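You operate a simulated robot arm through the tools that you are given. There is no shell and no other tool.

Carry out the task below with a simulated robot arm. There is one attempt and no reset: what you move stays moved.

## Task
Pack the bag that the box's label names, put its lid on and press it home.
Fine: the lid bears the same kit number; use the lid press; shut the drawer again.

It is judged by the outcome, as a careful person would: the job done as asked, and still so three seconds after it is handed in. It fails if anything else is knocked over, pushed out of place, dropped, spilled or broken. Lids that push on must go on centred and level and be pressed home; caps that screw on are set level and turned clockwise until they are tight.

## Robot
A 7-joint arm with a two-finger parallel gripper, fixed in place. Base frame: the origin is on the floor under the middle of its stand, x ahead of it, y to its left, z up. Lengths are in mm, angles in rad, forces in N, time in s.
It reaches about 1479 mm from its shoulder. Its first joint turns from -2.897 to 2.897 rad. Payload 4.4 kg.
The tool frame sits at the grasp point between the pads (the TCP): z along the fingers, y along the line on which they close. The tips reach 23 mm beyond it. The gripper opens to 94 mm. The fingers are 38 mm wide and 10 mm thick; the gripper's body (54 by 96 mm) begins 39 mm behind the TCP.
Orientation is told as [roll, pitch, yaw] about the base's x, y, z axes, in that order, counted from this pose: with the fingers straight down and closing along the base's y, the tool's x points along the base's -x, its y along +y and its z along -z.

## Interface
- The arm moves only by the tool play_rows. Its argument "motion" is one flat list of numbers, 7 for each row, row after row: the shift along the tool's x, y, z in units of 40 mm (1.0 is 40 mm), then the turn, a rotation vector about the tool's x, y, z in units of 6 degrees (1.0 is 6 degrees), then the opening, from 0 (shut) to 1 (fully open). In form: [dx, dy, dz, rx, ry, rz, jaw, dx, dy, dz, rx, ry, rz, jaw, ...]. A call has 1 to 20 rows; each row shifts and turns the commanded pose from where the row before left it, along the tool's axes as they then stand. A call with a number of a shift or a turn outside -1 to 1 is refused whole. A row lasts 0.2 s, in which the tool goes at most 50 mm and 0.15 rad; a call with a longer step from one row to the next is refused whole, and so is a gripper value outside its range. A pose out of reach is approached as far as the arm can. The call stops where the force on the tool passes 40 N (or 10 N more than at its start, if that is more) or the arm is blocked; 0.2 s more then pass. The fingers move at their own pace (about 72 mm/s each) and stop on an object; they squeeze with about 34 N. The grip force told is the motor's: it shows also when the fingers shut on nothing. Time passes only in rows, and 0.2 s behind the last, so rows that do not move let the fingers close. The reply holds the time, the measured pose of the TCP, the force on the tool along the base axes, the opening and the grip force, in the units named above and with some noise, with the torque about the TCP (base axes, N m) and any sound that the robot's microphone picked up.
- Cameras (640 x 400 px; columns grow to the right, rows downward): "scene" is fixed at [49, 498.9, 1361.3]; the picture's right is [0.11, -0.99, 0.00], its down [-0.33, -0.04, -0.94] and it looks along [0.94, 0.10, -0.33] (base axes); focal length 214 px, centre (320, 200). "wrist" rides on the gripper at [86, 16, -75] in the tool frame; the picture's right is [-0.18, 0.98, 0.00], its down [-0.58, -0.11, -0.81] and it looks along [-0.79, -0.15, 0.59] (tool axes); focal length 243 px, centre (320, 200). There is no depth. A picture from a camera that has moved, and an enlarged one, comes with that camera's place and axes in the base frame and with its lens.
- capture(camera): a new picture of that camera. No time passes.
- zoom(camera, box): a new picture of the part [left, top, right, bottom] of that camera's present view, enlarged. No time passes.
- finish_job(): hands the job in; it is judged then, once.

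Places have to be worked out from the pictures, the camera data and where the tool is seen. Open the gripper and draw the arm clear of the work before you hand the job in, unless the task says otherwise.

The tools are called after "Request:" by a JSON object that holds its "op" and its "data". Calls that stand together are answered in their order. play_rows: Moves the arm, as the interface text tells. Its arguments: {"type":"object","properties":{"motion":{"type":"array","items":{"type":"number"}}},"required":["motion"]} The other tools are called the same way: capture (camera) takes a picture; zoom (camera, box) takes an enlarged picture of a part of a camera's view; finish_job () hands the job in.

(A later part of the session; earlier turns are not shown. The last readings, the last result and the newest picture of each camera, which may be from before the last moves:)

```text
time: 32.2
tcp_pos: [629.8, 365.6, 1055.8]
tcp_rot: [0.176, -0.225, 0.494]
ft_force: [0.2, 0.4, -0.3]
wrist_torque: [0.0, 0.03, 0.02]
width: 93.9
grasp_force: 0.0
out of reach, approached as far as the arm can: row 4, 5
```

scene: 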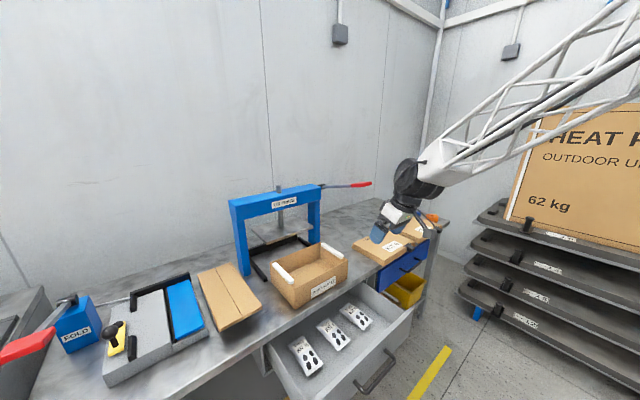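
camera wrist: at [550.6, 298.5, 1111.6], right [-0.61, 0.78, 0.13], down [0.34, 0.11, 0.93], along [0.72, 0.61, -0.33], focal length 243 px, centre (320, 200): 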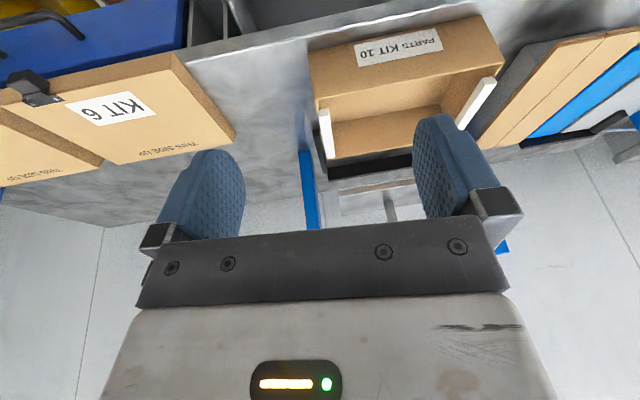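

The limit is on how vertical the tool axis can get in this elbow posture; about 20° of lean is fine for taking the bag. I'll set a clean tilt (roll 0, pitch −0.37, yaw 0.82) and come down over the KIT 10 bag.

Request:
{"op": "play_rows", "data": {"motion": [0, 0, 0, 0.2125, -0.285, -0.775, 1, 0, 0, 0, 0.2125, -0.285, -0.775, 1, 0, 0, 0, 0.2125, -0.285, -0.775, 1, 0, 0, 0, 0.2125, -0.285, -0.775, 1, 0.084, -0.03, 0.9, 0, 0, 0, 1, 0.084, -0.03, 0.9, 0, 0, 0, 1, 0.084, -0.03, 0.9, 0, 0, 0, 1, 0.084, -0.03, 0.9, 0, 0, 0, 1, 0.084, -0.03, 0.9, 0, 0, 0, 1, 0, 0, 0, 0, 0, 0, 1]}}

Request:
{"op": "capture", "data": {"camera": "wrist"}}

Request:
{"op": "capture", "data": {"camera": "scene"}}

```text
time: 34.4
tcp_pos: [653.0, 384.2, 810.7]
tcp_rot: [-0.012, -0.372, 0.821]
ft_force: [0.7, -0.6, -1.0]
wrist_torque: [0.02, 0.01, 0.02]
width: 94.1
grasp_force: 0.1
out of reach, approached as far as the arm can: row 1, 2, 3, 4
```

```text
taken
camera wrist: at [566.8, 318.8, 847.5], right [-0.6, 0.8, 0.06], down [0.24, 0.11, 0.96], along [0.76, 0.59, -0.26], focal length 243 px, centre (320, 200)
```

wrist: 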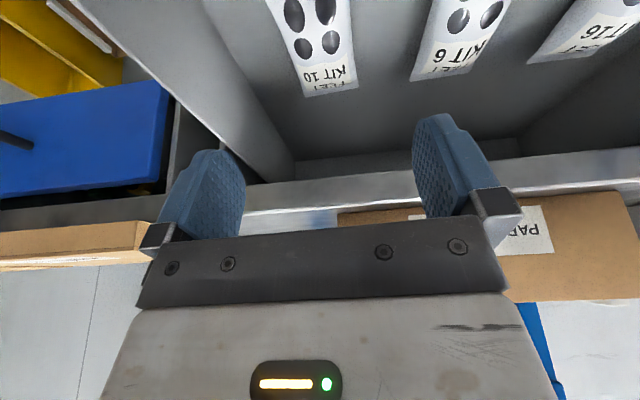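

```text
taken
```

scene: 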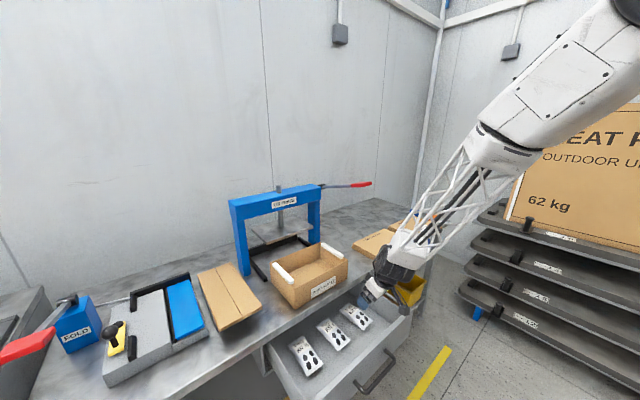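

The pose holds cleanly now: the bag's centre is near bench-frame X 190, Y 796 with its top at about z 660, and the gripper is aligned in X. I'll move forward over the bag's middle to z≈720 and check with the scene camera.

Request:
{"op": "play_rows", "data": {"motion": [-0.136, -0.0125, 0.661, 0, 0, 0, 1, -0.136, -0.0125, 0.661, 0, 0, 0, 1, -0.136, -0.0125, 0.661, 0, 0, 0, 1, -0.136, -0.0125, 0.661, 0, 0, 0, 1, 0, 0, 0, 0, 0, 0, 1]}}

Request:
{"op": "zoom", "data": {"camera": "scene", "box": [290, 240, 430, 350]}}

Request:
{"op": "capture", "data": {"camera": "wrist"}}

```text
time: 35.6
tcp_pos: [699.0, 425.5, 718.0]
tcp_rot: [-0.013, -0.371, 0.823]
ft_force: [-0.4, 0.0, 0.2]
wrist_torque: [-0.01, -0.04, 0.0]
width: 94.2
grasp_force: 0.1
```

```text
3.64 times, centred on (360, 295) of scene
camera zoom: at [49.0, 498.9, 1361.3], right [0.11, -0.99, 0.0], down [-0.33, -0.04, -0.94], along [0.94, 0.1, -0.33], focal length 780 px, centre (174, -146)
```

zoom: 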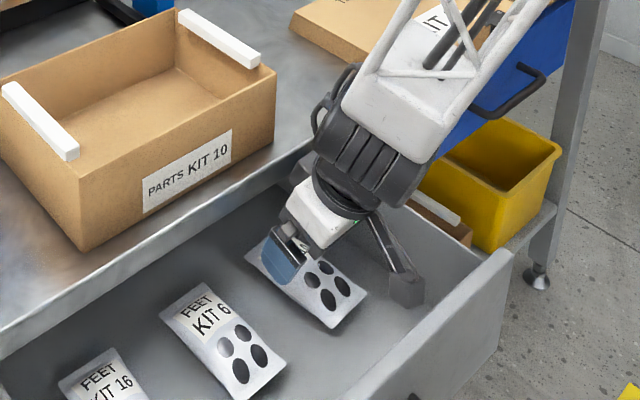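

```text
taken
camera wrist: at [612.5, 359.8, 755.9], right [-0.6, 0.8, 0.06], down [0.24, 0.11, 0.96], along [0.76, 0.59, -0.26], focal length 243 px, centre (320, 200)
```

wrist: 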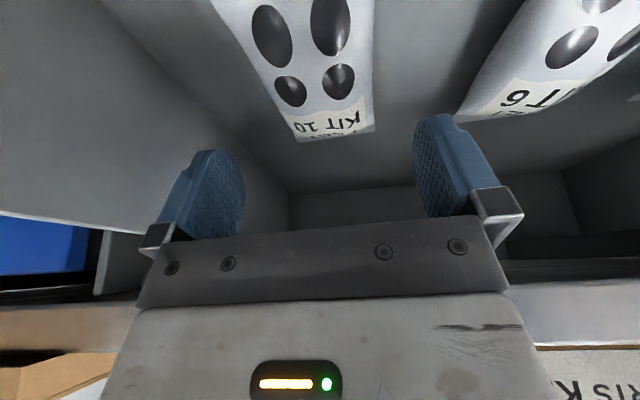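

The gripper is over the bag, 3 mm off in X, and the camera arm clears the drawer front. I'll descend gently to z≈674 and check the force.

Request:
{"op": "play_rows", "data": {"motion": [0.1, 0.02, 0.257, 0, 0, 0, 1, 0.1, 0.02, 0.257, 0, 0, 0, 1, 0.1, 0.02, 0.257, 0, 0, 0, 1, 0.1, 0.02, 0.257, 0, 0, 0, 1, 0, 0, 0, 0, 0, 0, 1]}}

Request:
{"op": "zoom", "data": {"camera": "scene", "box": [310, 270, 410, 350]}}

Request:
{"op": "capture", "data": {"camera": "wrist"}}

```text
time: 36.2
tcp_pos: [700.4, 427.7, 706.9]
tcp_rot: [-0.013, -0.381, 0.823]
ft_force: [-0.2, 2.8, 11.7]
wrist_torque: [-1.13, 1.19, -0.24]
width: 93.6
grasp_force: 0.1
stopped in row 2: the force on the tool passed its limit at 65 N (the readings are from after the stop); the commanded pose is now the measured one
```

```text
5.00 times, centred on (360, 310) of scene
camera zoom: at [49.0, 498.9, 1361.3], right [0.11, -0.99, 0.0], down [-0.33, -0.04, -0.94], along [0.94, 0.1, -0.33], focal length 1072 px, centre (120, -350)
```

zoom: 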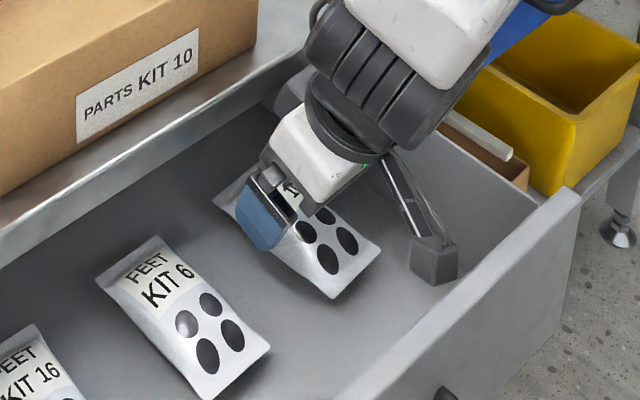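

```text
taken
camera wrist: at [614.4, 362.0, 743.8], right [-0.6, 0.8, 0.06], down [0.24, 0.11, 0.97], along [0.76, 0.59, -0.25], focal length 243 px, centre (320, 200)
```

wrist: 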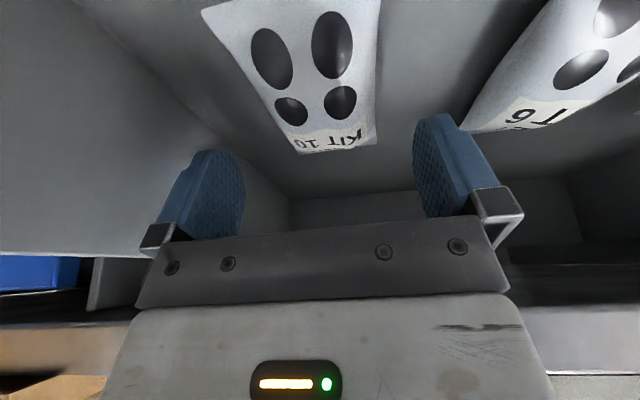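

Something touched at z≈707 with a mostly vertical push. The torque puts it about 135 mm back from the TCP, so the camera housing met the drawer front's top edge; the bag wasn't touched. A more upright tool lifts the camera over that edge, so I'll rise and try to straighten now that the elbow is higher.

Request:
{"op": "play_rows", "data": {"motion": [-0.27, 0, -0.7, 0, 0, 0, 1, -0.27, 0, -0.7, 0, 0, 0, 1, -0.27, 0, -0.7, 0, 0, 0, 1, 0, 0, 0, 0, 0.9, 0, 1, 0, 0, 0, 0, 0.9, 0, 1, 0, 0, 0, 0, 0.9, 0, 1, 0, 0, 0, 0, 0.9, 0, 1, 0, 0, 0, 0, 0, 0, 1]}}

Request:
{"op": "capture", "data": {"camera": "scene"}}

Request:
{"op": "zoom", "data": {"camera": "scene", "box": [270, 220, 430, 350]}}

```text
time: 38.0
tcp_pos: [694.6, 423.6, 786.9]
tcp_rot: [-0.009, -0.286, 0.822]
ft_force: [-0.3, -0.4, -0.1]
wrist_torque: [0.02, -0.03, 0.0]
width: 94.0
grasp_force: 0.0
out of reach, approached as far as the arm can: row 4, 5, 6, 7
```

```text
taken
```

scene: 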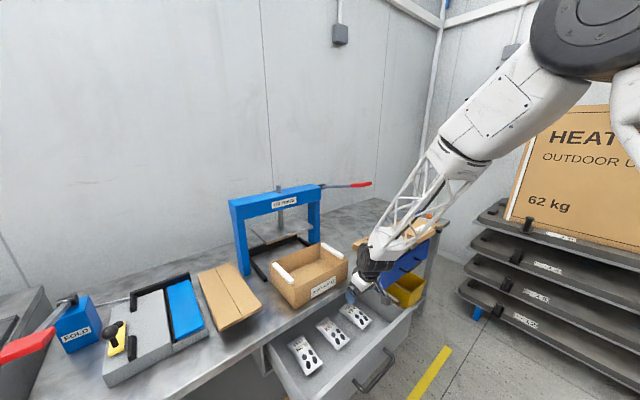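

```text
3.08 times, centred on (350, 285) of scene
camera zoom: at [49.0, 498.9, 1361.3], right [0.11, -0.99, 0.0], down [-0.33, -0.04, -0.94], along [0.94, 0.1, -0.33], focal length 660 px, centre (228, -62)
```

zoom: 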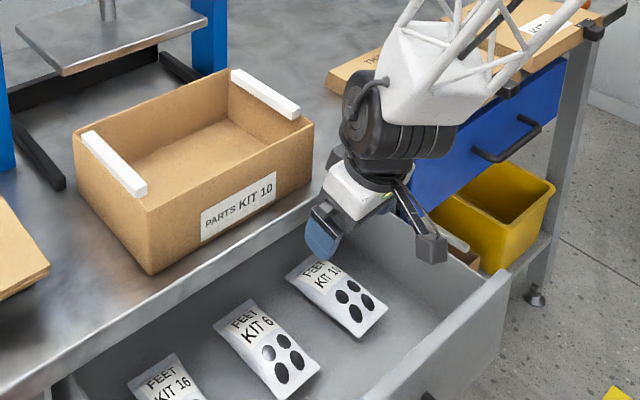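

The limit has moved to about 16°. The forearm is now steep, so the wrist is probably flipped: it passed through the in-line position during the drawer pull and ran out of travel on this side. To unflip it I'll rise to clear space, tilt well forward past the forearm line, and swing round from the side.

Request:
{"op": "play_rows", "data": {"motion": [0.2, 0, -0.92, 0, 0, 0, 1, 0.2, 0, -0.92, 0, 0, 0, 1, 0.2, 0, -0.92, 0, 0, 0, 1, 0.2, 0, -0.92, 0, 0, 0, 1, 0.2, 0, -0.92, 0, 0, 0, 1, 0, 0, 0, 0, -0.95, 0, 1, 0, 0, 0, 0, -0.95, 0, 1, 0, 0, 0, 0, -0.95, 0, 1, 0, 0, 0, 0, -0.95, 0, 1, 0, 0, 0, 0, -0.95, 0, 1, 0, 0, 0, 0, -0.95, 0, 1, 0, 0, 0, 0, -0.95, 0, 1, 0, 0, 0, 0, 0, 0, 1]}}

Request:
{"op": "capture", "data": {"camera": "scene"}}

```text
time: 40.8
tcp_pos: [605.6, 341.2, 886.7]
tcp_rot: [-0.016, -0.984, 0.833]
ft_force: [0.0, -0.2, -0.1]
wrist_torque: [0.02, 0.05, 0.02]
width: 93.9
grasp_force: 0.1
out of reach, approached as far as the arm can: row 1, 2, 3, 4, 5
```

```text
taken
```

scene: 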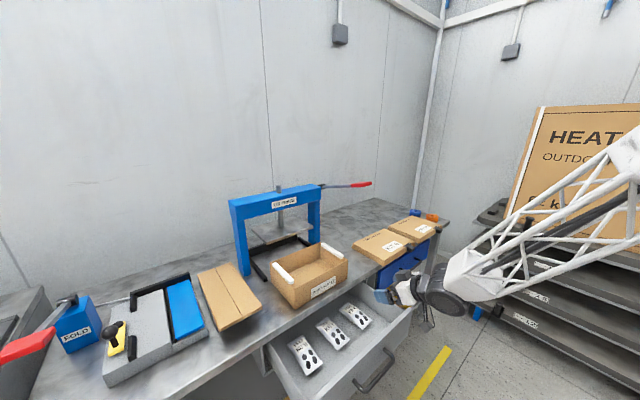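

I'm tilted 56° forward with the wrist past the in-line position. I'll try swinging the tool axis to the left, watching for reach flags.

Request:
{"op": "play_rows", "data": {"motion": [0, 0, 0, -1, 0, 0, 1, 0, 0, 0, -1, 0, 0, 1, 0, 0, 0, -1, 0, 0, 1, 0, 0, 0, -1, 0, 0, 1, 0, 0, 0, -1, 0, 0, 1, 0, 0, 0, -1, 0, 0, 1, 0, 0, 0, 0, 0, 0, 1]}}

Request:
{"op": "capture", "data": {"camera": "scene"}}

```text
time: 42.4
tcp_pos: [604.3, 342.6, 886.3]
tcp_rot: [0.615, -0.985, 0.829]
ft_force: [0.9, 0.6, 0.0]
wrist_torque: [-0.01, 0.0, 0.04]
width: 93.9
grasp_force: 0.0
```

```text
taken
```

scene: 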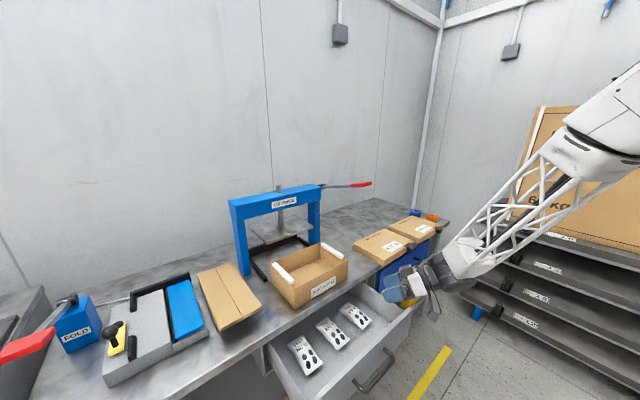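

No flags on the left swing, and the tool axis now points left and down. From here I'll bring it to vertical around the side, about 63°.

Request:
{"op": "play_rows", "data": {"motion": [0, 0, 0, 0.358, 0.93, 0, 1, 0, 0, 0, 0.358, 0.93, 0, 1, 0, 0, 0, 0.358, 0.93, 0, 1, 0, 0, 0, 0.358, 0.93, 0, 1, 0, 0, 0, 0.358, 0.93, 0, 1, 0, 0, 0, 0.358, 0.93, 0, 1, 0, 0, 0, 0.358, 0.93, 0, 1, 0, 0, 0, 0.358, 0.93, 0, 1, 0, 0, 0, 0.358, 0.93, 0, 1, 0, 0, 0, 0.358, 0.93, 0, 1, 0, 0, 0, 0, 0, 0, 1]}}

Request:
{"op": "capture", "data": {"camera": "scene"}}

```text
time: 44.8
tcp_pos: [606.6, 342.0, 886.7]
tcp_rot: [0.06, -0.154, 1.163]
ft_force: [-0.7, -0.5, 0.0]
wrist_torque: [0.03, 0.03, -0.01]
width: 93.8
grasp_force: 0.0
out of reach, approached as far as the arm can: row 10
```

```text
taken
```

scene: 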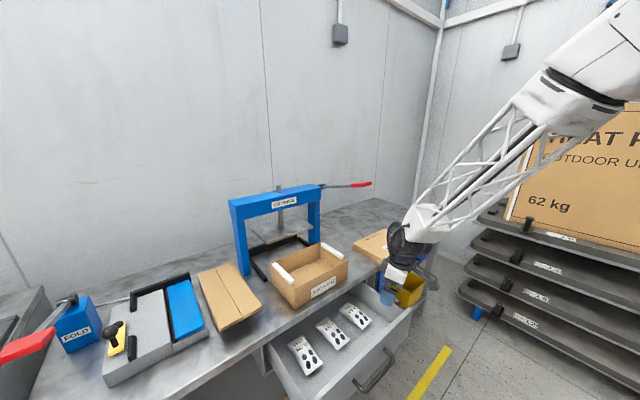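

The tool is within about 10° of vertical now, so the swing helped. I'll correct the yaw back toward 0.8 and keep easing upright.

Request:
{"op": "play_rows", "data": {"motion": [0, 0, 0, 0, 0, 0.9, 1, 0, 0, 0, 0, 0, 0.9, 1, 0, 0, 0, 0, 0, 0.9, 1, 0, 0, 0, 0, 0, 0.8, 1, 0, 0, 0, 0.3, 0.5, 0, 1, 0, 0, 0, 0.3, 0.5, 0, 1, 0, 0, 0, 0, 0, 0, 1]}}

Request:
{"op": "capture", "data": {"camera": "wrist"}}

```text
time: 46.4
tcp_pos: [604.4, 342.3, 887.1]
tcp_rot: [0.111, -0.123, 0.792]
ft_force: [0.1, -1.0, 0.4]
wrist_torque: [0.01, 0.01, -0.02]
width: 93.8
grasp_force: 0.0
out of reach, approached as far as the arm can: row 5, 6
```

```text
taken
camera wrist: at [531.7, 280.5, 951.2], right [-0.58, 0.81, 0.13], down [0.48, 0.2, 0.85], along [0.66, 0.56, -0.5], focal length 243 px, centre (320, 200)
```

wrist: 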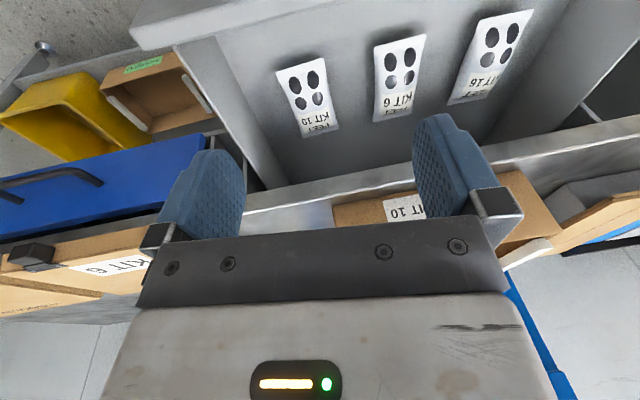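

The limit is the same whatever the yaw, so the wrist is still flipped: I have to take the tool axis over the top of the forearm line, then round the left side and down. First half: raise the tool axis forward, about 48°.

Request:
{"op": "play_rows", "data": {"motion": [0, 0, 0, -0.1, -0.99, 0, 1, 0, 0, 0, -0.1, -0.99, 0, 1, 0, 0, 0, -0.1, -0.99, 0, 1, 0, 0, 0, -0.1, -0.99, 0, 1, 0, 0, 0, -0.1, -0.99, 0, 1, 0, 0, 0, -0.1, -0.99, 0, 1, 0, 0, 0, -0.1, -0.99, 0, 1, 0, 0, 0, -0.1, -0.99, 0, 1, 0, 0, 0, 0, 0, 0, 1]}}

Request:
{"op": "capture", "data": {"camera": "scene"}}

```text
time: 48.4
tcp_pos: [605.1, 340.9, 887.5]
tcp_rot: [0.306, -0.94, 0.598]
ft_force: [0.8, 0.0, -0.9]
wrist_torque: [0.0, 0.0, -0.02]
width: 93.7
grasp_force: 0.1
```

```text
taken
```

scene: 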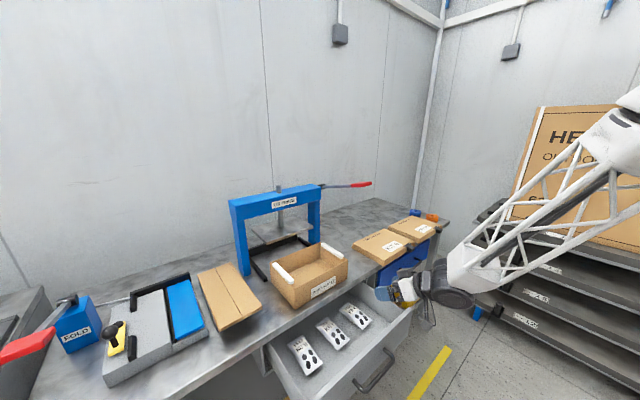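

No flags. I'll continue the rest of the way over the top.

Request:
{"op": "play_rows", "data": {"motion": [0, 0, 0, -0.1, -0.99, 0, 1, 0, 0, 0, -0.1, -0.99, 0, 1, 0, 0, 0, -0.1, -0.99, 0, 1, 0, 0, 0, -0.1, -0.99, 0, 1, 0, 0, 0, -0.1, -0.99, 0, 1, 0, 0, 0, -0.1, -0.99, 0, 1, 0, 0, 0, -0.1, -0.99, 0, 1, 0, 0, 0, -0.1, -0.99, 0, 1, 0, 0, 0, 0, 0, 0, 1]}}

Request:
{"op": "capture", "data": {"camera": "scene"}}

```text
time: 50.4
tcp_pos: [605.3, 340.0, 887.3]
tcp_rot: [2.436, -1.269, -1.529]
ft_force: [0.1, 0.9, -0.1]
wrist_torque: [-0.01, 0.03, 0.01]
width: 93.9
grasp_force: 0.1
```

```text
taken
```

scene: 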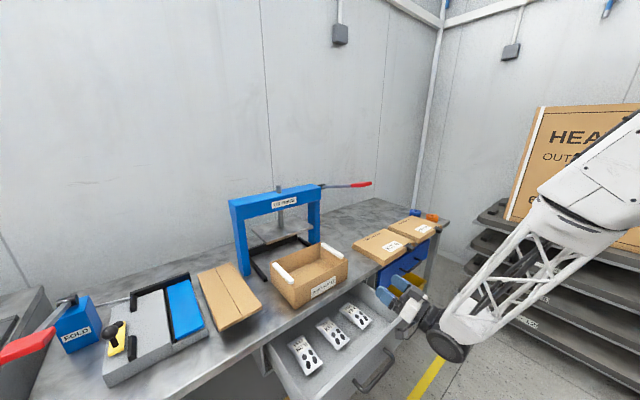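

The tool axis now points forward and slightly up, past the forearm line, with no flags. Next I'll roll it about the forearm axis toward the left, about 60°, and check.

Request:
{"op": "play_rows", "data": {"motion": [0, 0, 0, -0.837, 0.096, -0.538, 1, 0, 0, 0, -0.837, 0.096, -0.538, 1, 0, 0, 0, -0.837, 0.096, -0.538, 1, 0, 0, 0, -0.837, 0.096, -0.538, 1, 0, 0, 0, -0.837, 0.096, -0.538, 1, 0, 0, 0, -0.837, 0.096, -0.538, 1, 0, 0, 0, -0.837, 0.096, -0.538, 1, 0, 0, 0, -0.837, 0.096, -0.538, 1, 0, 0, 0, -0.837, 0.096, -0.538, 1, 0, 0, 0, -0.837, 0.096, -0.538, 1, 0, 0, 0, 0, 0, 0, 1]}}

Request:
{"op": "capture", "data": {"camera": "scene"}}

```text
time: 52.8
tcp_pos: [605.0, 340.3, 885.9]
tcp_rot: [-1.545, -1.069, -3.008]
ft_force: [1.0, 0.1, 0.2]
wrist_torque: [0.0, 0.01, 0.0]
width: 94.0
grasp_force: 0.1
```

```text
taken
```

scene: 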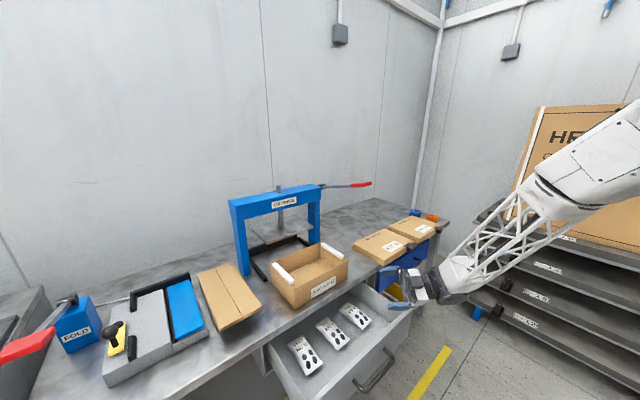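

The tool axis points left and level, still without flags. I'll keep going round: swing it left and down first.

Request:
{"op": "play_rows", "data": {"motion": [0, 0, 0, -0.969, 0.246, 0, 1, 0, 0, 0, -0.969, 0.246, 0, 1, 0, 0, 0, -0.969, 0.246, 0, 1, 0, 0, 0, -0.969, 0.246, 0, 1, 0, 0, 0, -0.969, 0.246, 0, 1, 0, 0, 0, -0.969, 0.246, 0, 1, 0, 0, 0, -0.969, 0.246, 0, 1, 0, 0, 0, 0, 0, 0, 1]}}

Request:
{"op": "capture", "data": {"camera": "scene"}}

```text
time: 54.6
tcp_pos: [604.9, 342.5, 886.0]
tcp_rot: [-0.577, -0.984, 2.975]
ft_force: [0.2, -0.1, -0.2]
wrist_torque: [0.0, 0.0, 0.01]
width: 93.8
grasp_force: 0.1
```

```text
taken
```

scene: 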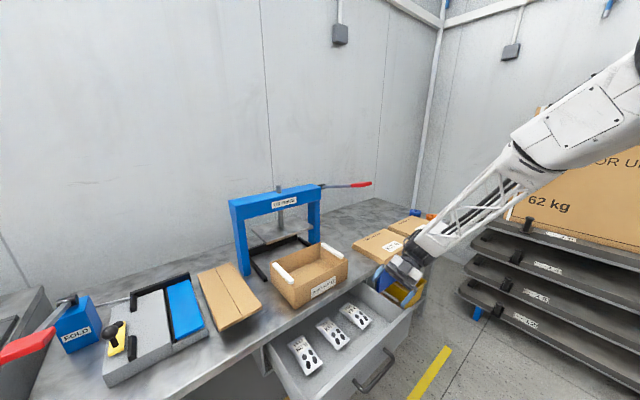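

Still no flags. Now I'll bring the tool axis straight down, about 62°.

Request:
{"op": "play_rows", "data": {"motion": [0, 0, 0, -0.34, 0.938, 0, 1, 0, 0, 0, -0.34, 0.938, 0, 1, 0, 0, 0, -0.34, 0.938, 0, 1, 0, 0, 0, -0.34, 0.938, 0, 1, 0, 0, 0, -0.34, 0.938, 0, 1, 0, 0, 0, -0.34, 0.938, 0, 1, 0, 0, 0, -0.34, 0.938, 0, 1, 0, 0, 0, -0.34, 0.938, 0, 1, 0, 0, 0, -0.34, 0.938, 0, 1, 0, 0, 0, -0.34, 0.938, 0, 1, 0, 0, 0, -0.14, 0.38, 0, 1, 0, 0, 0, 0, 0, 0, 1]}}

Request:
{"op": "capture", "data": {"camera": "scene"}}

```text
time: 57.2
tcp_pos: [604.8, 342.3, 886.2]
tcp_rot: [-0.07, -0.187, 2.667]
ft_force: [-0.3, 0.0, -1.4]
wrist_torque: [0.03, -0.01, 0.01]
width: 93.8
grasp_force: 0.0
out of reach, approached as far as the arm can: row 9, 10
```

```text
taken
```

scene: 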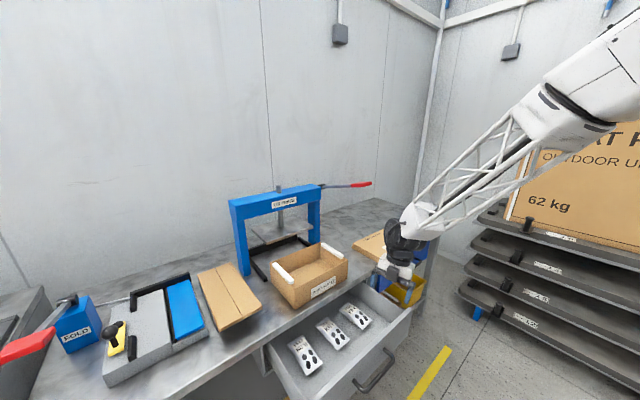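

About 11° is left. I'll keep going in small steps to see if it's a hard stop or just a slow stretch near the singularity.

Request:
{"op": "play_rows", "data": {"motion": [0, 0, 0, -0.165, 0.45, 0, 1, 0, 0, 0, -0.165, 0.45, 0, 1, 0, 0, 0, -0.165, 0.45, 0, 1, 0, 0, 0, -0.165, 0.45, 0, 1, 0, 0, 0, 0, 0, 0, 1]}}

```text
time: 58.4
tcp_pos: [604.9, 343.3, 886.9]
tcp_rot: [-0.07, -0.186, 2.667]
ft_force: [-0.2, 0.0, 0.2]
wrist_torque: [-0.05, -0.05, 0.02]
width: 94.0
grasp_force: 0.0
out of reach, approached as far as the arm can: row 1, 2, 3, 4
```

It's a hard stop again but in a different place, and the yaw is now 2.67. I'll turn the yaw back toward 0.8, which I need anyway, and then test vertical again.

Request:
{"op": "play_rows", "data": {"motion": [0, 0, 0, 0, 0, 1, 1, 0, 0, 0, 0, 0, 1, 1, 0, 0, 0, 0, 0, 1, 1, 0, 0, 0, 0, 0, 1, 1, 0, 0, 0, 0, 0, 1, 1, 0, 0, 0, 0, 0, 1, 1, 0, 0, 0, 0, 0, 1, 1, 0, 0, 0, 0, 0, 1, 1, 0, 0, 0, 0, 0, 1, 1, 0, 0, 0, 0, 0, 1, 1, 0, 0, 0, 0, 0, 1, 1, 0, 0, 0, 0, 0, 1, 1, 0, 0, 0, 0, 0, 1, 1, 0, 0, 0, 0, 0, 1, 1, 0, 0, 0, 0, 0, 1, 1, 0, 0, 0, 0, 0, 1, 1, 0, 0, 0, 0, 0, 1, 1, 0, 0, 0, 0, 0, 1, 1, 0, 0, 0, 0, 0, 0, 1]}}

Request:
{"op": "capture", "data": {"camera": "scene"}}

```text
time: 62.4
tcp_pos: [602.4, 339.9, 887.0]
tcp_rot: [0.198, -0.009, 0.775]
ft_force: [-0.1, 0.5, -0.3]
wrist_torque: [0.0, 0.0, -0.03]
width: 93.9
grasp_force: 0.0
```

```text
taken
```

scene: 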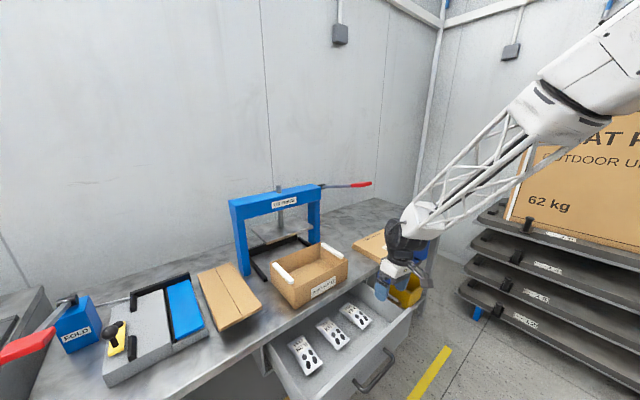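

The yaw is back at 0.775, leaving a pure side lean of about 11°. I'll try removing it about tool x.

Request:
{"op": "play_rows", "data": {"motion": [0, 0, 0, 0.5, 0.02, 0, 1, 0, 0, 0, 0.5, 0.02, 0, 1, 0, 0, 0, 0.5, 0.02, 0, 1, 0, 0, 0, 0.4, 0.02, 0, 1, 0, 0, 0, 0, 0, 0, 1]}}

```text
time: 63.6
tcp_pos: [604.0, 341.1, 886.4]
tcp_rot: [0.199, -0.006, 0.776]
ft_force: [0.0, 0.1, -0.6]
wrist_torque: [-0.03, 0.03, -0.01]
width: 93.9
grasp_force: 0.0
out of reach, approached as far as the arm can: row 1, 2, 3
```

Blocked again. I'll zoom in on the wrist and forearm to see how the joints sit before trying anything else.

Request:
{"op": "zoom", "data": {"camera": "scene", "box": [360, 0, 640, 320]}}

Request:
{"op": "capture", "data": {"camera": "wrist"}}

```text
1.25 times, centred on (500, 160) of scene
camera zoom: at [49.0, 498.9, 1361.3], right [0.11, -0.99, 0.0], down [-0.33, -0.04, -0.94], along [0.94, 0.1, -0.33], focal length 268 px, centre (95, 250)
```

zoom: 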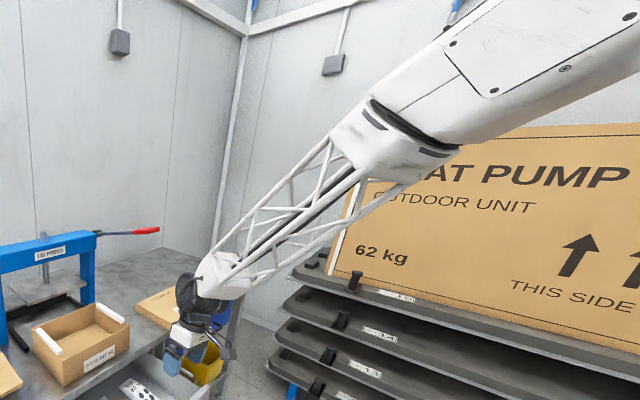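

```text
taken
camera wrist: at [541.6, 281.8, 962.0], right [-0.54, 0.82, 0.2], down [0.6, 0.21, 0.77], along [0.59, 0.54, -0.6], focal length 243 px, centre (320, 200)
```

wrist: 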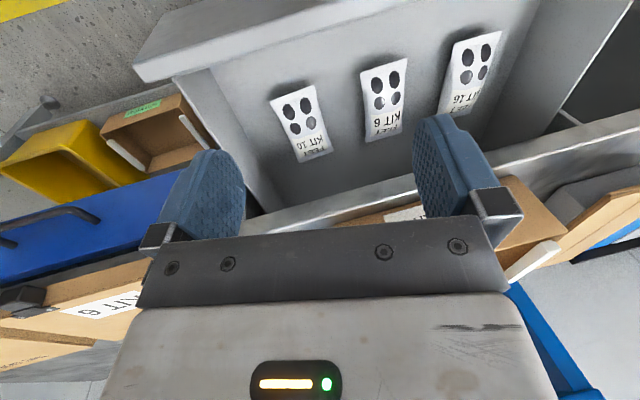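

The forearm comes in from the right with the elbow swung aside, which is probably what limits the wrist. I'll reach further out over clear bench space on the right, at z≈1050 and short of the press lever, where the elbow has to straighten. Then I'll test vertical there.

Request:
{"op": "play_rows", "data": {"motion": [-0.54, -0.56, -0.525, 0, 0, 0, 1, -0.54, -0.56, -0.525, 0, 0, 0, 1, -0.54, -0.56, -0.525, 0, 0, 0, 1, -0.54, -0.56, -0.525, 0, 0, 0, 1, -0.54, -0.56, -0.525, 0, 0, 0, 1, -0.54, -0.56, -0.525, 0, 0, 0, 1, -0.54, -0.56, -0.525, 0, 0, 0, 1, -0.54, -0.56, -0.525, 0, 0, 0, 1, -0.54, -0.56, -0.525, 0, 0, 0, 1, -0.54, -0.56, -0.525, 0, 0, 0, 1, 0, 0, 0, 0.45, 0, 0, 1, 0, 0, 0, 0.45, 0, 0, 1, 0, 0, 0, 0.45, 0, 0, 1, 0, 0, 0, 0.45, 0, 0, 1, 0, 0, 0, 0, 0, 0, 1]}}

Request:
{"op": "capture", "data": {"camera": "scene"}}

```text
time: 66.8
tcp_pos: [606.0, 340.1, 901.3]
tcp_rot: [0.194, -0.012, 0.775]
ft_force: [-0.5, -0.1, -0.5]
wrist_torque: [0.01, 0.01, -0.02]
width: 94.0
grasp_force: 0.0
out of reach, approached as far as the arm can: row 1, 2, 3, 4, 5, 6, 7, 8, 9, 10, 11, 13
```

```text
taken
```

scene: 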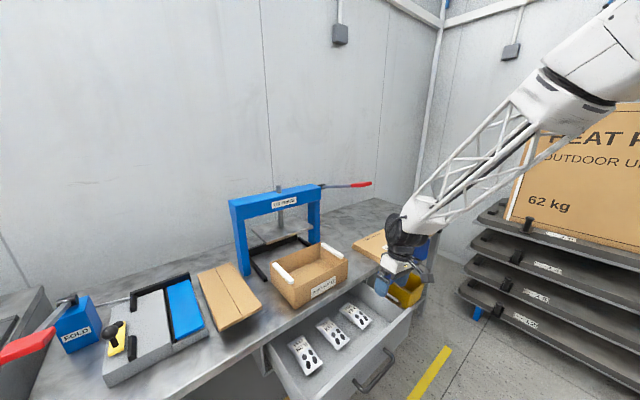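

It barely moved: with the wrist at its limit, every outward move is blocked. I'll relax the wrist by tilting forward about 30°, move out over the lids, then try uprighting there.

Request:
{"op": "play_rows", "data": {"motion": [0, 0, 0, 0, -1, 0, 1, 0, 0, 0, 0, -1, 0, 1, 0, 0, 0, 0, -1, 0, 1, 0, 0, 0, 0, -1, 0, 1, 0, 0, 0, 0, -1, 0, 1, 0, 0, 0, 0, -1, 0, 1, -0.75, -0.5, 0, 0, 0, 0, 1, -0.75, -0.5, 0, 0, 0, 0, 1, -0.75, -0.5, 0, 0, 0, 0, 1, -0.75, -0.5, 0, 0, 0, 0, 1, -0.75, -0.5, 0, 0, 0, 0, 1, -0.75, -0.5, 0, 0, 0, 0, 1, 0, 0, 0, 0, 0, 0, 1]}}

Request:
{"op": "capture", "data": {"camera": "scene"}}

```text
time: 69.6
tcp_pos: [805.6, 346.7, 989.9]
tcp_rot: [0.183, -0.631, 0.666]
ft_force: [0.2, 0.8, -0.3]
wrist_torque: [0.0, 0.01, -0.01]
width: 93.9
grasp_force: 0.1
```

```text
taken
```

scene: 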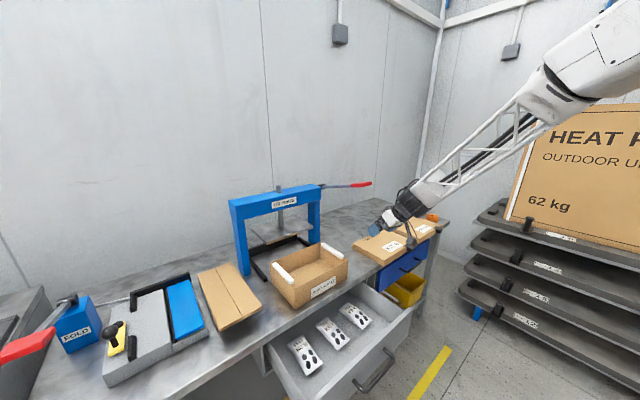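

Moving freely again. On the earlier limits, the tool only needs a slight lean toward base +y, and less the lower it is. That is acceptable for the bag, and the reverse path when I shut the drawer should restore the arm's posture. I'll go back above the bag with moderate tilt.

Request:
{"op": "play_rows", "data": {"motion": [0, 0, 0, 0.027, 0.88, -0.31, 1, 0, 0, 0, 0.027, 0.88, -0.31, 1, 0, 0, 0, 0.027, 0.88, -0.31, 1, 0.397, 0.5, 0.613, 0, 0, 0, 1, 0.397, 0.5, 0.613, 0, 0, 0, 1, 0.397, 0.5, 0.613, 0, 0, 0, 1, 0.397, 0.5, 0.613, 0, 0, 0, 1, 0.397, 0.5, 0.613, 0, 0, 0, 1, 0.397, 0.5, 0.613, 0, 0, 0, 1, 0, 0, 0, 0, 0, 0, 1]}}

Request:
{"op": "capture", "data": {"camera": "scene"}}

```text
time: 71.8
tcp_pos: [676.9, 410.0, 826.4]
tcp_rot: [0.101, -0.37, 0.82]
ft_force: [0.4, 1.1, 0.3]
wrist_torque: [0.01, 0.03, 0.01]
width: 94.2
grasp_force: 0.1
```

```text
taken
```

scene: 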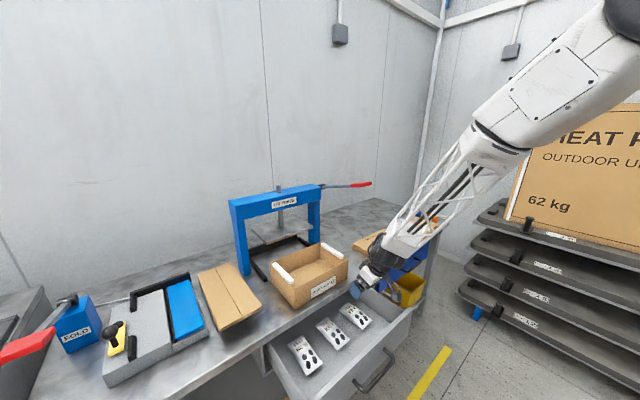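

No flags and the pose is exact. I'll reduce the tilt from here and see how far it goes at this height.

Request:
{"op": "play_rows", "data": {"motion": [0, 0, 0, 0.1, 0.6, 0, 1, 0, 0, 0, 0.1, 0.6, 0, 1, 0, 0, 0, 0.1, 0.6, 0, 1, 0, 0, 0, 0.1, 0.6, 0, 1, 0, 0, 0, 0, 0, 0, 1]}}

```text
time: 73.0
tcp_pos: [678.8, 409.0, 827.4]
tcp_rot: [0.065, -0.185, 0.836]
ft_force: [0.9, 0.7, 0.1]
wrist_torque: [-0.04, 0.04, 0.01]
width: 94.0
grasp_force: 0.0
out of reach, approached as far as the arm can: row 4
```

It reached about 11° of forward lean with only the last step flagged. I'll descend to z≈730 over the bag's centre and try to straighten a bit more.

Request:
{"op": "play_rows", "data": {"motion": [-0.065, -0.057, 0.83, 0, 0, 0, 1, -0.065, -0.057, 0.83, 0, 0, 0, 1, -0.065, -0.057, 0.83, 0, 0, 0, 1, 0, 0, 0, 0, 0.4, 0.1, 1, 0, 0, 0, 0, 0.4, 0.1, 1, 0, 0, 0, 0, 0.4, 0.1, 1, 0, 0, 0, 0, 0, 0, 1]}}

Request:
{"op": "zoom", "data": {"camera": "scene", "box": [280, 210, 440, 350]}}

Request:
{"op": "capture", "data": {"camera": "wrist"}}

```text
time: 73.8
tcp_pos: [697.0, 426.5, 747.3]
tcp_rot: [0.065, -0.191, 0.837]
ft_force: [-3.3, -2.8, 18.5]
wrist_torque: [0.42, -0.84, -0.08]
width: 94.1
grasp_force: 0.0
stopped in row 3: the force on the tool passed its limit at 200 N (the readings are from after the stop); the commanded pose is now the measured one
```

```text
2.86 times, centred on (360, 280) of scene
camera zoom: at [49.0, 498.9, 1361.3], right [0.11, -0.99, 0.0], down [-0.33, -0.04, -0.94], along [0.94, 0.1, -0.33], focal length 613 px, centre (206, -29)
```

zoom: 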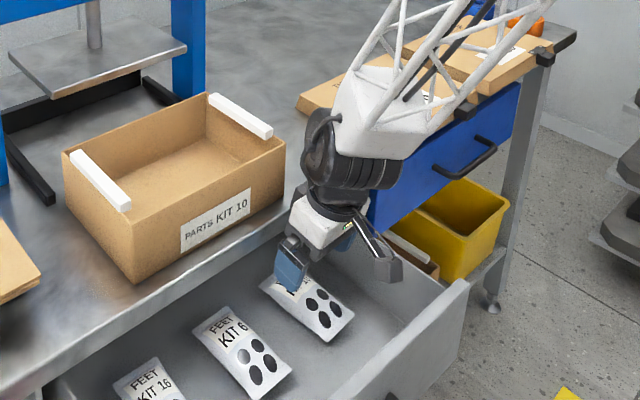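

```text
taken
camera wrist: at [621.9, 363.0, 805.3], right [-0.62, 0.78, 0.1], down [0.4, 0.2, 0.89], along [0.68, 0.59, -0.44], focal length 243 px, centre (320, 200)
```

wrist: 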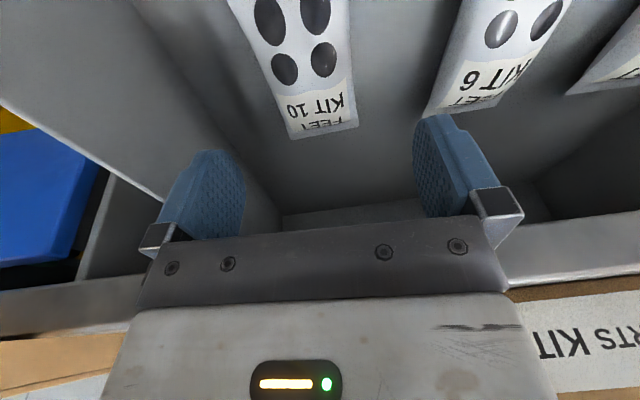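

I hit something at z≈747. The contact point works out to the bench's front edge (Y≈831, about 53 mm above the TCP), so the gripper body reaches about 45 mm forward. I need more lean, with the camera fitting inside the drawer front. First I'll lift away, then measure the drawer walls and bag up close.

Request:
{"op": "play_rows", "data": {"motion": [0.1, 0, -0.5, 0, 0, 0, 1, 0.1, 0, -0.7, 0, -0.5, 0, 1, 0.1, 0, -0.5, 0, -0.9, 0, 1, 0, 0, 0, 0, 0, 0, 1]}}

Request:
{"op": "zoom", "data": {"camera": "scene", "box": [340, 290, 420, 350]}}

Request:
{"op": "zoom", "data": {"camera": "scene", "box": [280, 230, 400, 330]}}

```text
time: 74.8
tcp_pos: [680.6, 404.9, 810.4]
tcp_rot: [0.068, -0.335, 0.826]
ft_force: [0.6, 0.4, 1.2]
wrist_torque: [0.01, 0.02, -0.02]
width: 94.1
grasp_force: 0.0
```

```text
6.67 times, centred on (380, 320) of scene
camera zoom: at [49.0, 498.9, 1361.3], right [0.11, -0.99, 0.0], down [-0.33, -0.04, -0.94], along [0.94, 0.1, -0.33], focal length 1430 px, centre (-80, -600)
```

zoom: 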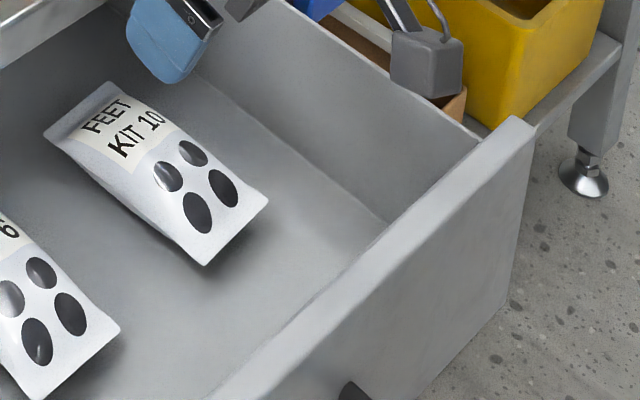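

```text
4.00 times, centred on (340, 280) of scene
camera zoom: at [49.0, 498.9, 1361.3], right [0.11, -0.99, 0.0], down [-0.33, -0.04, -0.94], along [0.94, 0.1, -0.33], focal length 858 px, centre (240, -120)
```

zoom: 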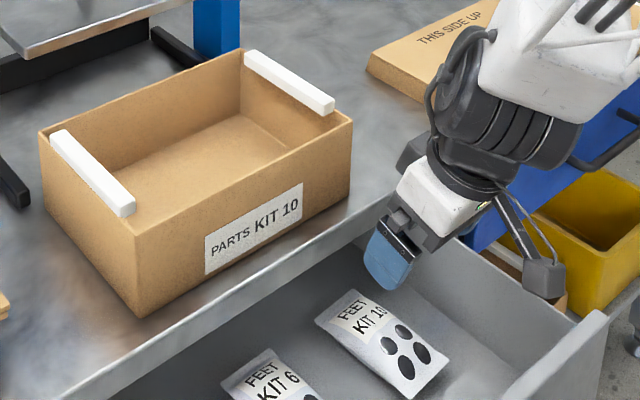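

Triangulating both views, the bag's seam is at z≈661 with its centre at bench X 190, Y 801. It's a puffy pillow, so I don't need to go as deep as I planned. A nearly upright tool at Y≈785 should just clear both the bench edge and the drawer front. I'll go to z≈770 there and straighten as far as allowed.

Request:
{"op": "play_rows", "data": {"motion": [-0.043, 0.022, 0.55, 0, 0, 0, 1, -0.043, 0.022, 0.55, 0, 0, 0, 1, 0, 0, 0, -0.072, 0.55, -0.012, 1, 0, 0, 0, -0.072, 0.55, -0.012, 1, 0, 0, 0, -0.072, 0.55, -0.012, 1, 0, 0, 0, -0.072, 0.55, -0.012, 1, 0, 0, 0, 0, 0, 0, 1]}}

```text
time: 76.4
tcp_pos: [685.3, 418.4, 764.4]
tcp_rot: [0.097, -0.105, 0.852]
ft_force: [0.6, 0.8, -1.2]
wrist_torque: [0.01, 0.01, -0.01]
width: 94.3
grasp_force: 0.1
out of reach, approached as far as the arm can: row 6
```

Only 8° of combined lean remains, which is enough. I'll go straight down at Y≈780 past the bench edge to z≈700, gently.

Request:
{"op": "play_rows", "data": {"motion": [0.03, -0.03, 0.28, 0, 0, 0, 1, 0.03, -0.03, 0.28, 0, 0, 0, 1, 0.03, -0.03, 0.28, 0, 0, 0, 1, 0.03, -0.03, 0.28, 0, 0, 0, 1, 0.03, -0.03, 0.28, 0, 0, 0, 1, 0.02, -0.02, 0.18, 0, 0, 0, 1, 0, 0, 0, 0, 0, 0, 1]}}

Request:
{"op": "zoom", "data": {"camera": "scene", "box": [320, 270, 420, 350]}}

Request:
{"op": "capture", "data": {"camera": "wrist"}}

```text
time: 78.0
tcp_pos: [688.6, 420.2, 700.9]
tcp_rot: [0.092, -0.105, 0.852]
ft_force: [-0.7, -0.4, 0.3]
wrist_torque: [-0.02, -0.01, 0.02]
width: 94.1
grasp_force: 0.2
```

```text
5.00 times, centred on (370, 310) of scene
camera zoom: at [49.0, 498.9, 1361.3], right [0.11, -0.99, 0.0], down [-0.33, -0.04, -0.94], along [0.94, 0.1, -0.33], focal length 1072 px, centre (70, -350)
```

zoom: 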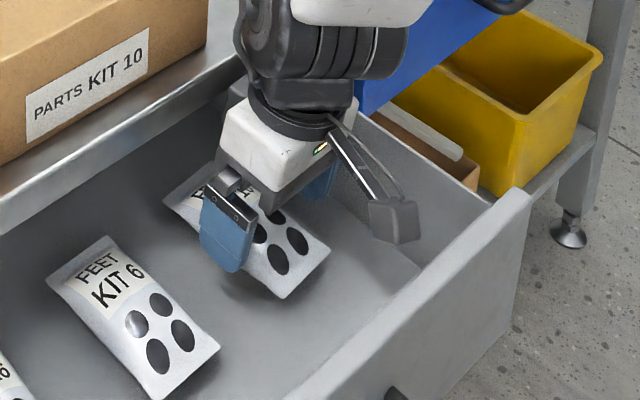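

```text
taken
camera wrist: at [618.9, 356.5, 766.8], right [-0.62, 0.78, 0.11], down [0.46, 0.25, 0.85], along [0.63, 0.58, -0.52], focal length 243 px, centre (320, 200)
```

wrist: 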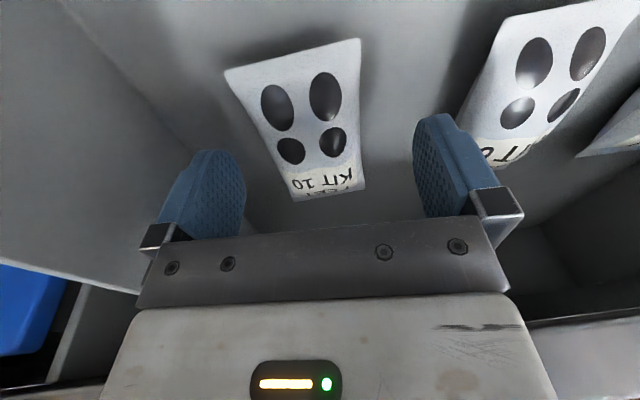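

The wrist view now shows the whole bag: centre about X 189, Y 802, nicely between the fingers. I'll go down the last 25 mm in small steps to z≈676.

Request:
{"op": "play_rows", "data": {"motion": [0.0135, -0.02, 0.123, 0, 0, 0, 1, 0.0135, -0.02, 0.123, 0, 0, 0, 1, 0.0135, -0.02, 0.123, 0, 0, 0, 1, 0.0135, -0.02, 0.123, 0, 0, 0, 1, 0.0135, -0.02, 0.123, 0, 0, 0, 1, 0, 0, 0, 0, 0, 0, 1]}}

Request:
{"op": "zoom", "data": {"camera": "scene", "box": [320, 270, 420, 350]}}

Request:
{"op": "capture", "data": {"camera": "wrist"}}

```text
time: 79.4
tcp_pos: [688.2, 418.6, 674.8]
tcp_rot: [0.092, -0.105, 0.852]
ft_force: [-0.6, 0.1, -0.8]
wrist_torque: [-0.01, 0.01, -0.03]
width: 94.0
grasp_force: 0.0
```

```text
5.00 times, centred on (370, 310) of scene
camera zoom: at [49.0, 498.9, 1361.3], right [0.11, -0.99, 0.0], down [-0.33, -0.04, -0.94], along [0.94, 0.1, -0.33], focal length 1072 px, centre (70, -350)
```

zoom: 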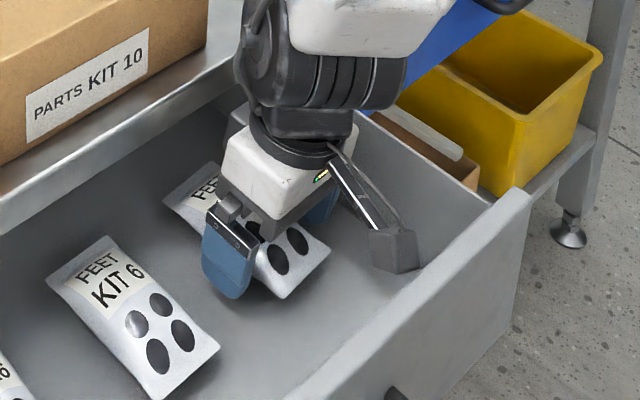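

```text
taken
camera wrist: at [619.4, 354.3, 741.2], right [-0.62, 0.78, 0.11], down [0.46, 0.25, 0.85], along [0.63, 0.58, -0.52], focal length 243 px, centre (320, 200)
```

wrist: 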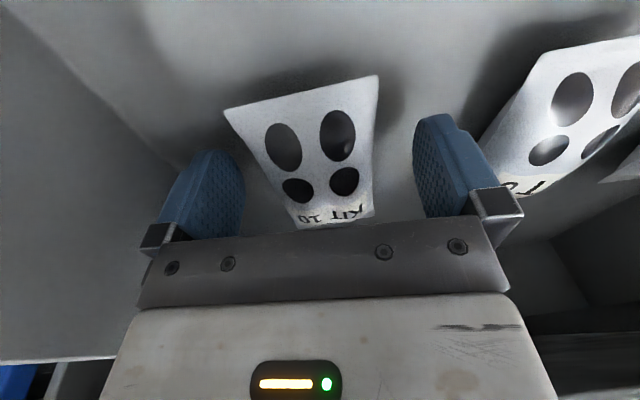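

No contact, and the fingers straddle the bag. I'll lower 4 mm more and close.

Request:
{"op": "play_rows", "data": {"motion": [0.01, -0.01, 0.1, 0, 0, 0, 1, 0, 0, 0, 0, 0, 0, 0.5, 0, 0, 0, 0, 0, 0, 0.3, 0, 0, 0, 0, 0, 0, 0, 0, 0, 0, 0, 0, 0, 0, 0, 0, 0, 0, 0, 0, 0]}}

Request:
{"op": "capture", "data": {"camera": "wrist"}}

Request:
{"op": "zoom", "data": {"camera": "scene", "box": [320, 270, 420, 350]}}

```text
time: 80.8
tcp_pos: [688.4, 417.0, 671.1]
tcp_rot: [0.093, -0.106, 0.852]
ft_force: [1.1, -0.5, 30.4]
wrist_torque: [-1.74, 1.31, 0.04]
width: 57.7
grasp_force: 34.2
```

```text
taken
camera wrist: at [619.7, 354.6, 737.6], right [-0.62, 0.78, 0.11], down [0.46, 0.25, 0.85], along [0.63, 0.58, -0.52], focal length 243 px, centre (320, 200)
```

wrist: 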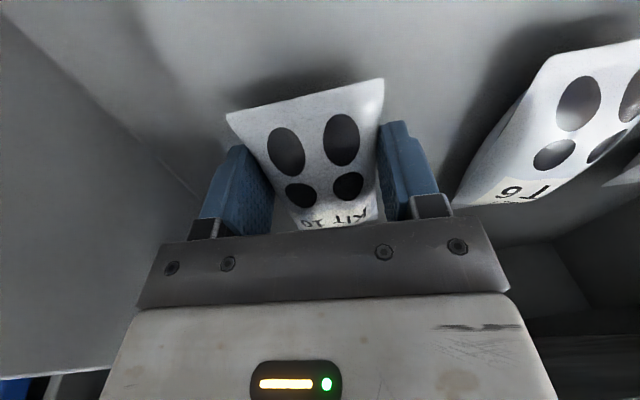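

```text
5.00 times, centred on (370, 310) of scene
camera zoom: at [49.0, 498.9, 1361.3], right [0.11, -0.99, 0.0], down [-0.33, -0.04, -0.94], along [0.94, 0.1, -0.33], focal length 1072 px, centre (70, -350)
```

zoom: 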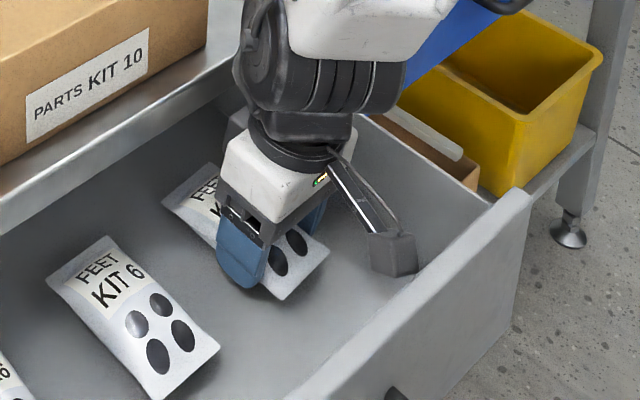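

The bag is gripped at 57.7 mm. The far end sits under the bench lip, so I'll lift 60 mm first and then draw back toward the robot before rising further.

Request:
{"op": "play_rows", "data": {"motion": [-0.02, 0.02, -0.2, 0, 0, 0, 0, -0.039, 0.036, -0.371, 0, 0, 0, 0, -0.039, 0.036, -0.371, 0, 0, 0, 0, -0.039, 0.036, -0.371, 0, 0, 0, 0, -0.02, 0.018, -0.186, 0, 0, 0, 0, 0, 0, 0, 0, 0, 0, 0]}}

Request:
{"op": "capture", "data": {"camera": "wrist"}}

Request:
{"op": "zoom", "data": {"camera": "scene", "box": [310, 250, 430, 350]}}

```text
time: 82.2
tcp_pos: [687.7, 417.6, 730.8]
tcp_rot: [0.094, -0.106, 0.85]
ft_force: [0.3, 0.9, -1.7]
wrist_torque: [-0.01, 0.01, 0.01]
width: 58.0
grasp_force: 34.8
```

```text
taken
camera wrist: at [619.5, 353.7, 796.7], right [-0.62, 0.78, 0.11], down [0.46, 0.25, 0.85], along [0.63, 0.58, -0.52], focal length 243 px, centre (320, 200)
```

wrist: 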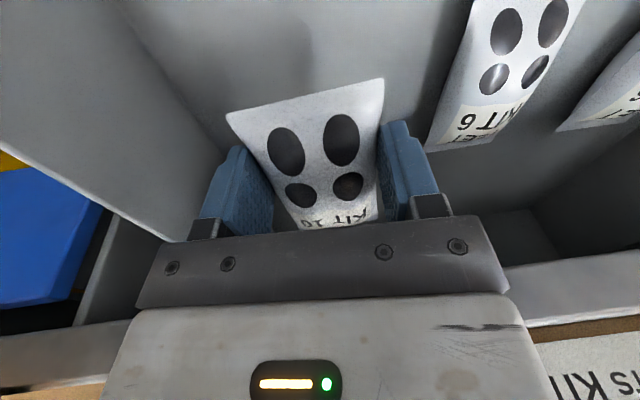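

```text
4.00 times, centred on (370, 300) of scene
camera zoom: at [49.0, 498.9, 1361.3], right [0.11, -0.99, 0.0], down [-0.33, -0.04, -0.94], along [0.94, 0.1, -0.33], focal length 858 px, centre (120, -200)
```

zoom: 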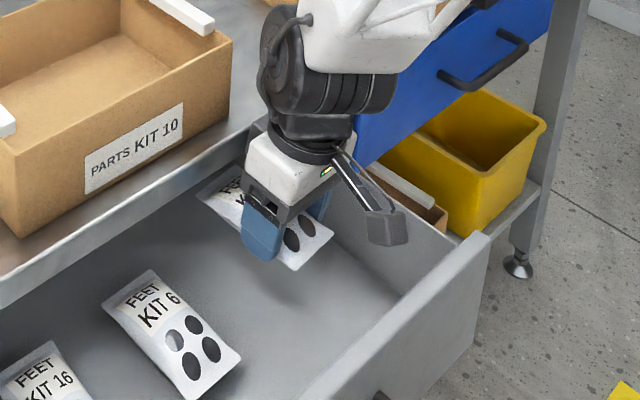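

The bag lifts cleanly and is light. I'll draw back 45 mm with a little more forward lean to stay off the wrist limit, then rise above the box rim height.

Request:
{"op": "play_rows", "data": {"motion": [0.56, 0.04, -0.055, 0, -0.5, 0, 0, 0.56, 0.04, -0.055, 0, -0.5, 0, 0, 0, 0, 0, 0, -0.5, 0, 0, -0.226, 0.084, -0.7, 0, 0, 0, 0, -0.226, 0.084, -0.841, 0, 0, 0, 0, -0.226, 0.084, -0.841, 0, 0, 0, 0, -0.226, 0.084, -0.841, 0, 0, 0, 0, -0.226, 0.084, -0.841, 0, 0, 0, 0, -0.226, 0.084, -0.841, 0, 0, 0, 0, 0, 0, 0, 0, 0, 0, 0]}}

Request:
{"op": "capture", "data": {"camera": "scene"}}

Request:
{"op": "capture", "data": {"camera": "wrist"}}

```text
time: 84.4
tcp_pos: [656.6, 386.8, 931.7]
tcp_rot: [0.095, -0.263, 0.837]
ft_force: [-0.5, 0.1, -2.3]
wrist_torque: [-0.03, 0.03, 0.0]
width: 57.9
grasp_force: 34.2
```

```text
taken
```

scene: 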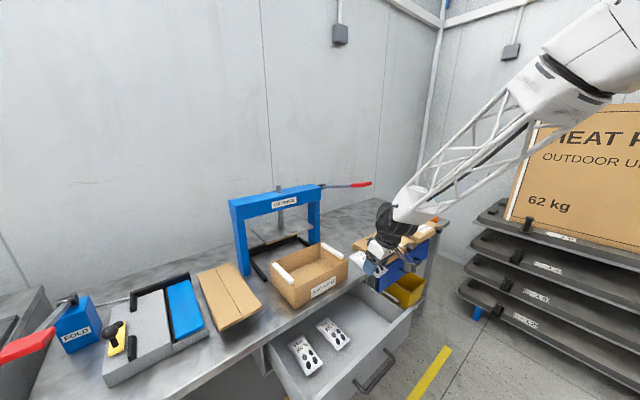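

```text
taken
camera wrist: at [580.3, 317.4, 983.2], right [-0.62, 0.77, 0.14], down [0.38, 0.14, 0.92], along [0.69, 0.62, -0.38], focal length 243 px, centre (320, 200)
```

wrist: 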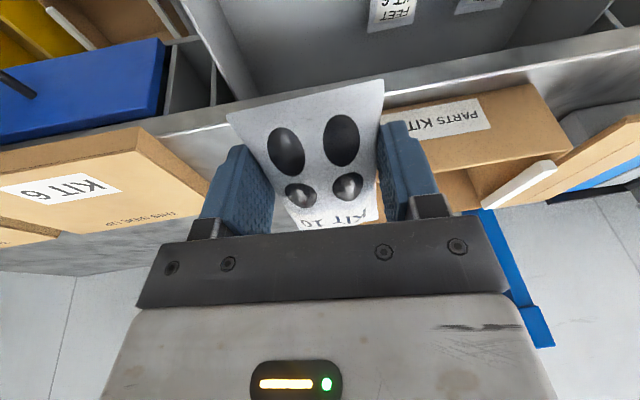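

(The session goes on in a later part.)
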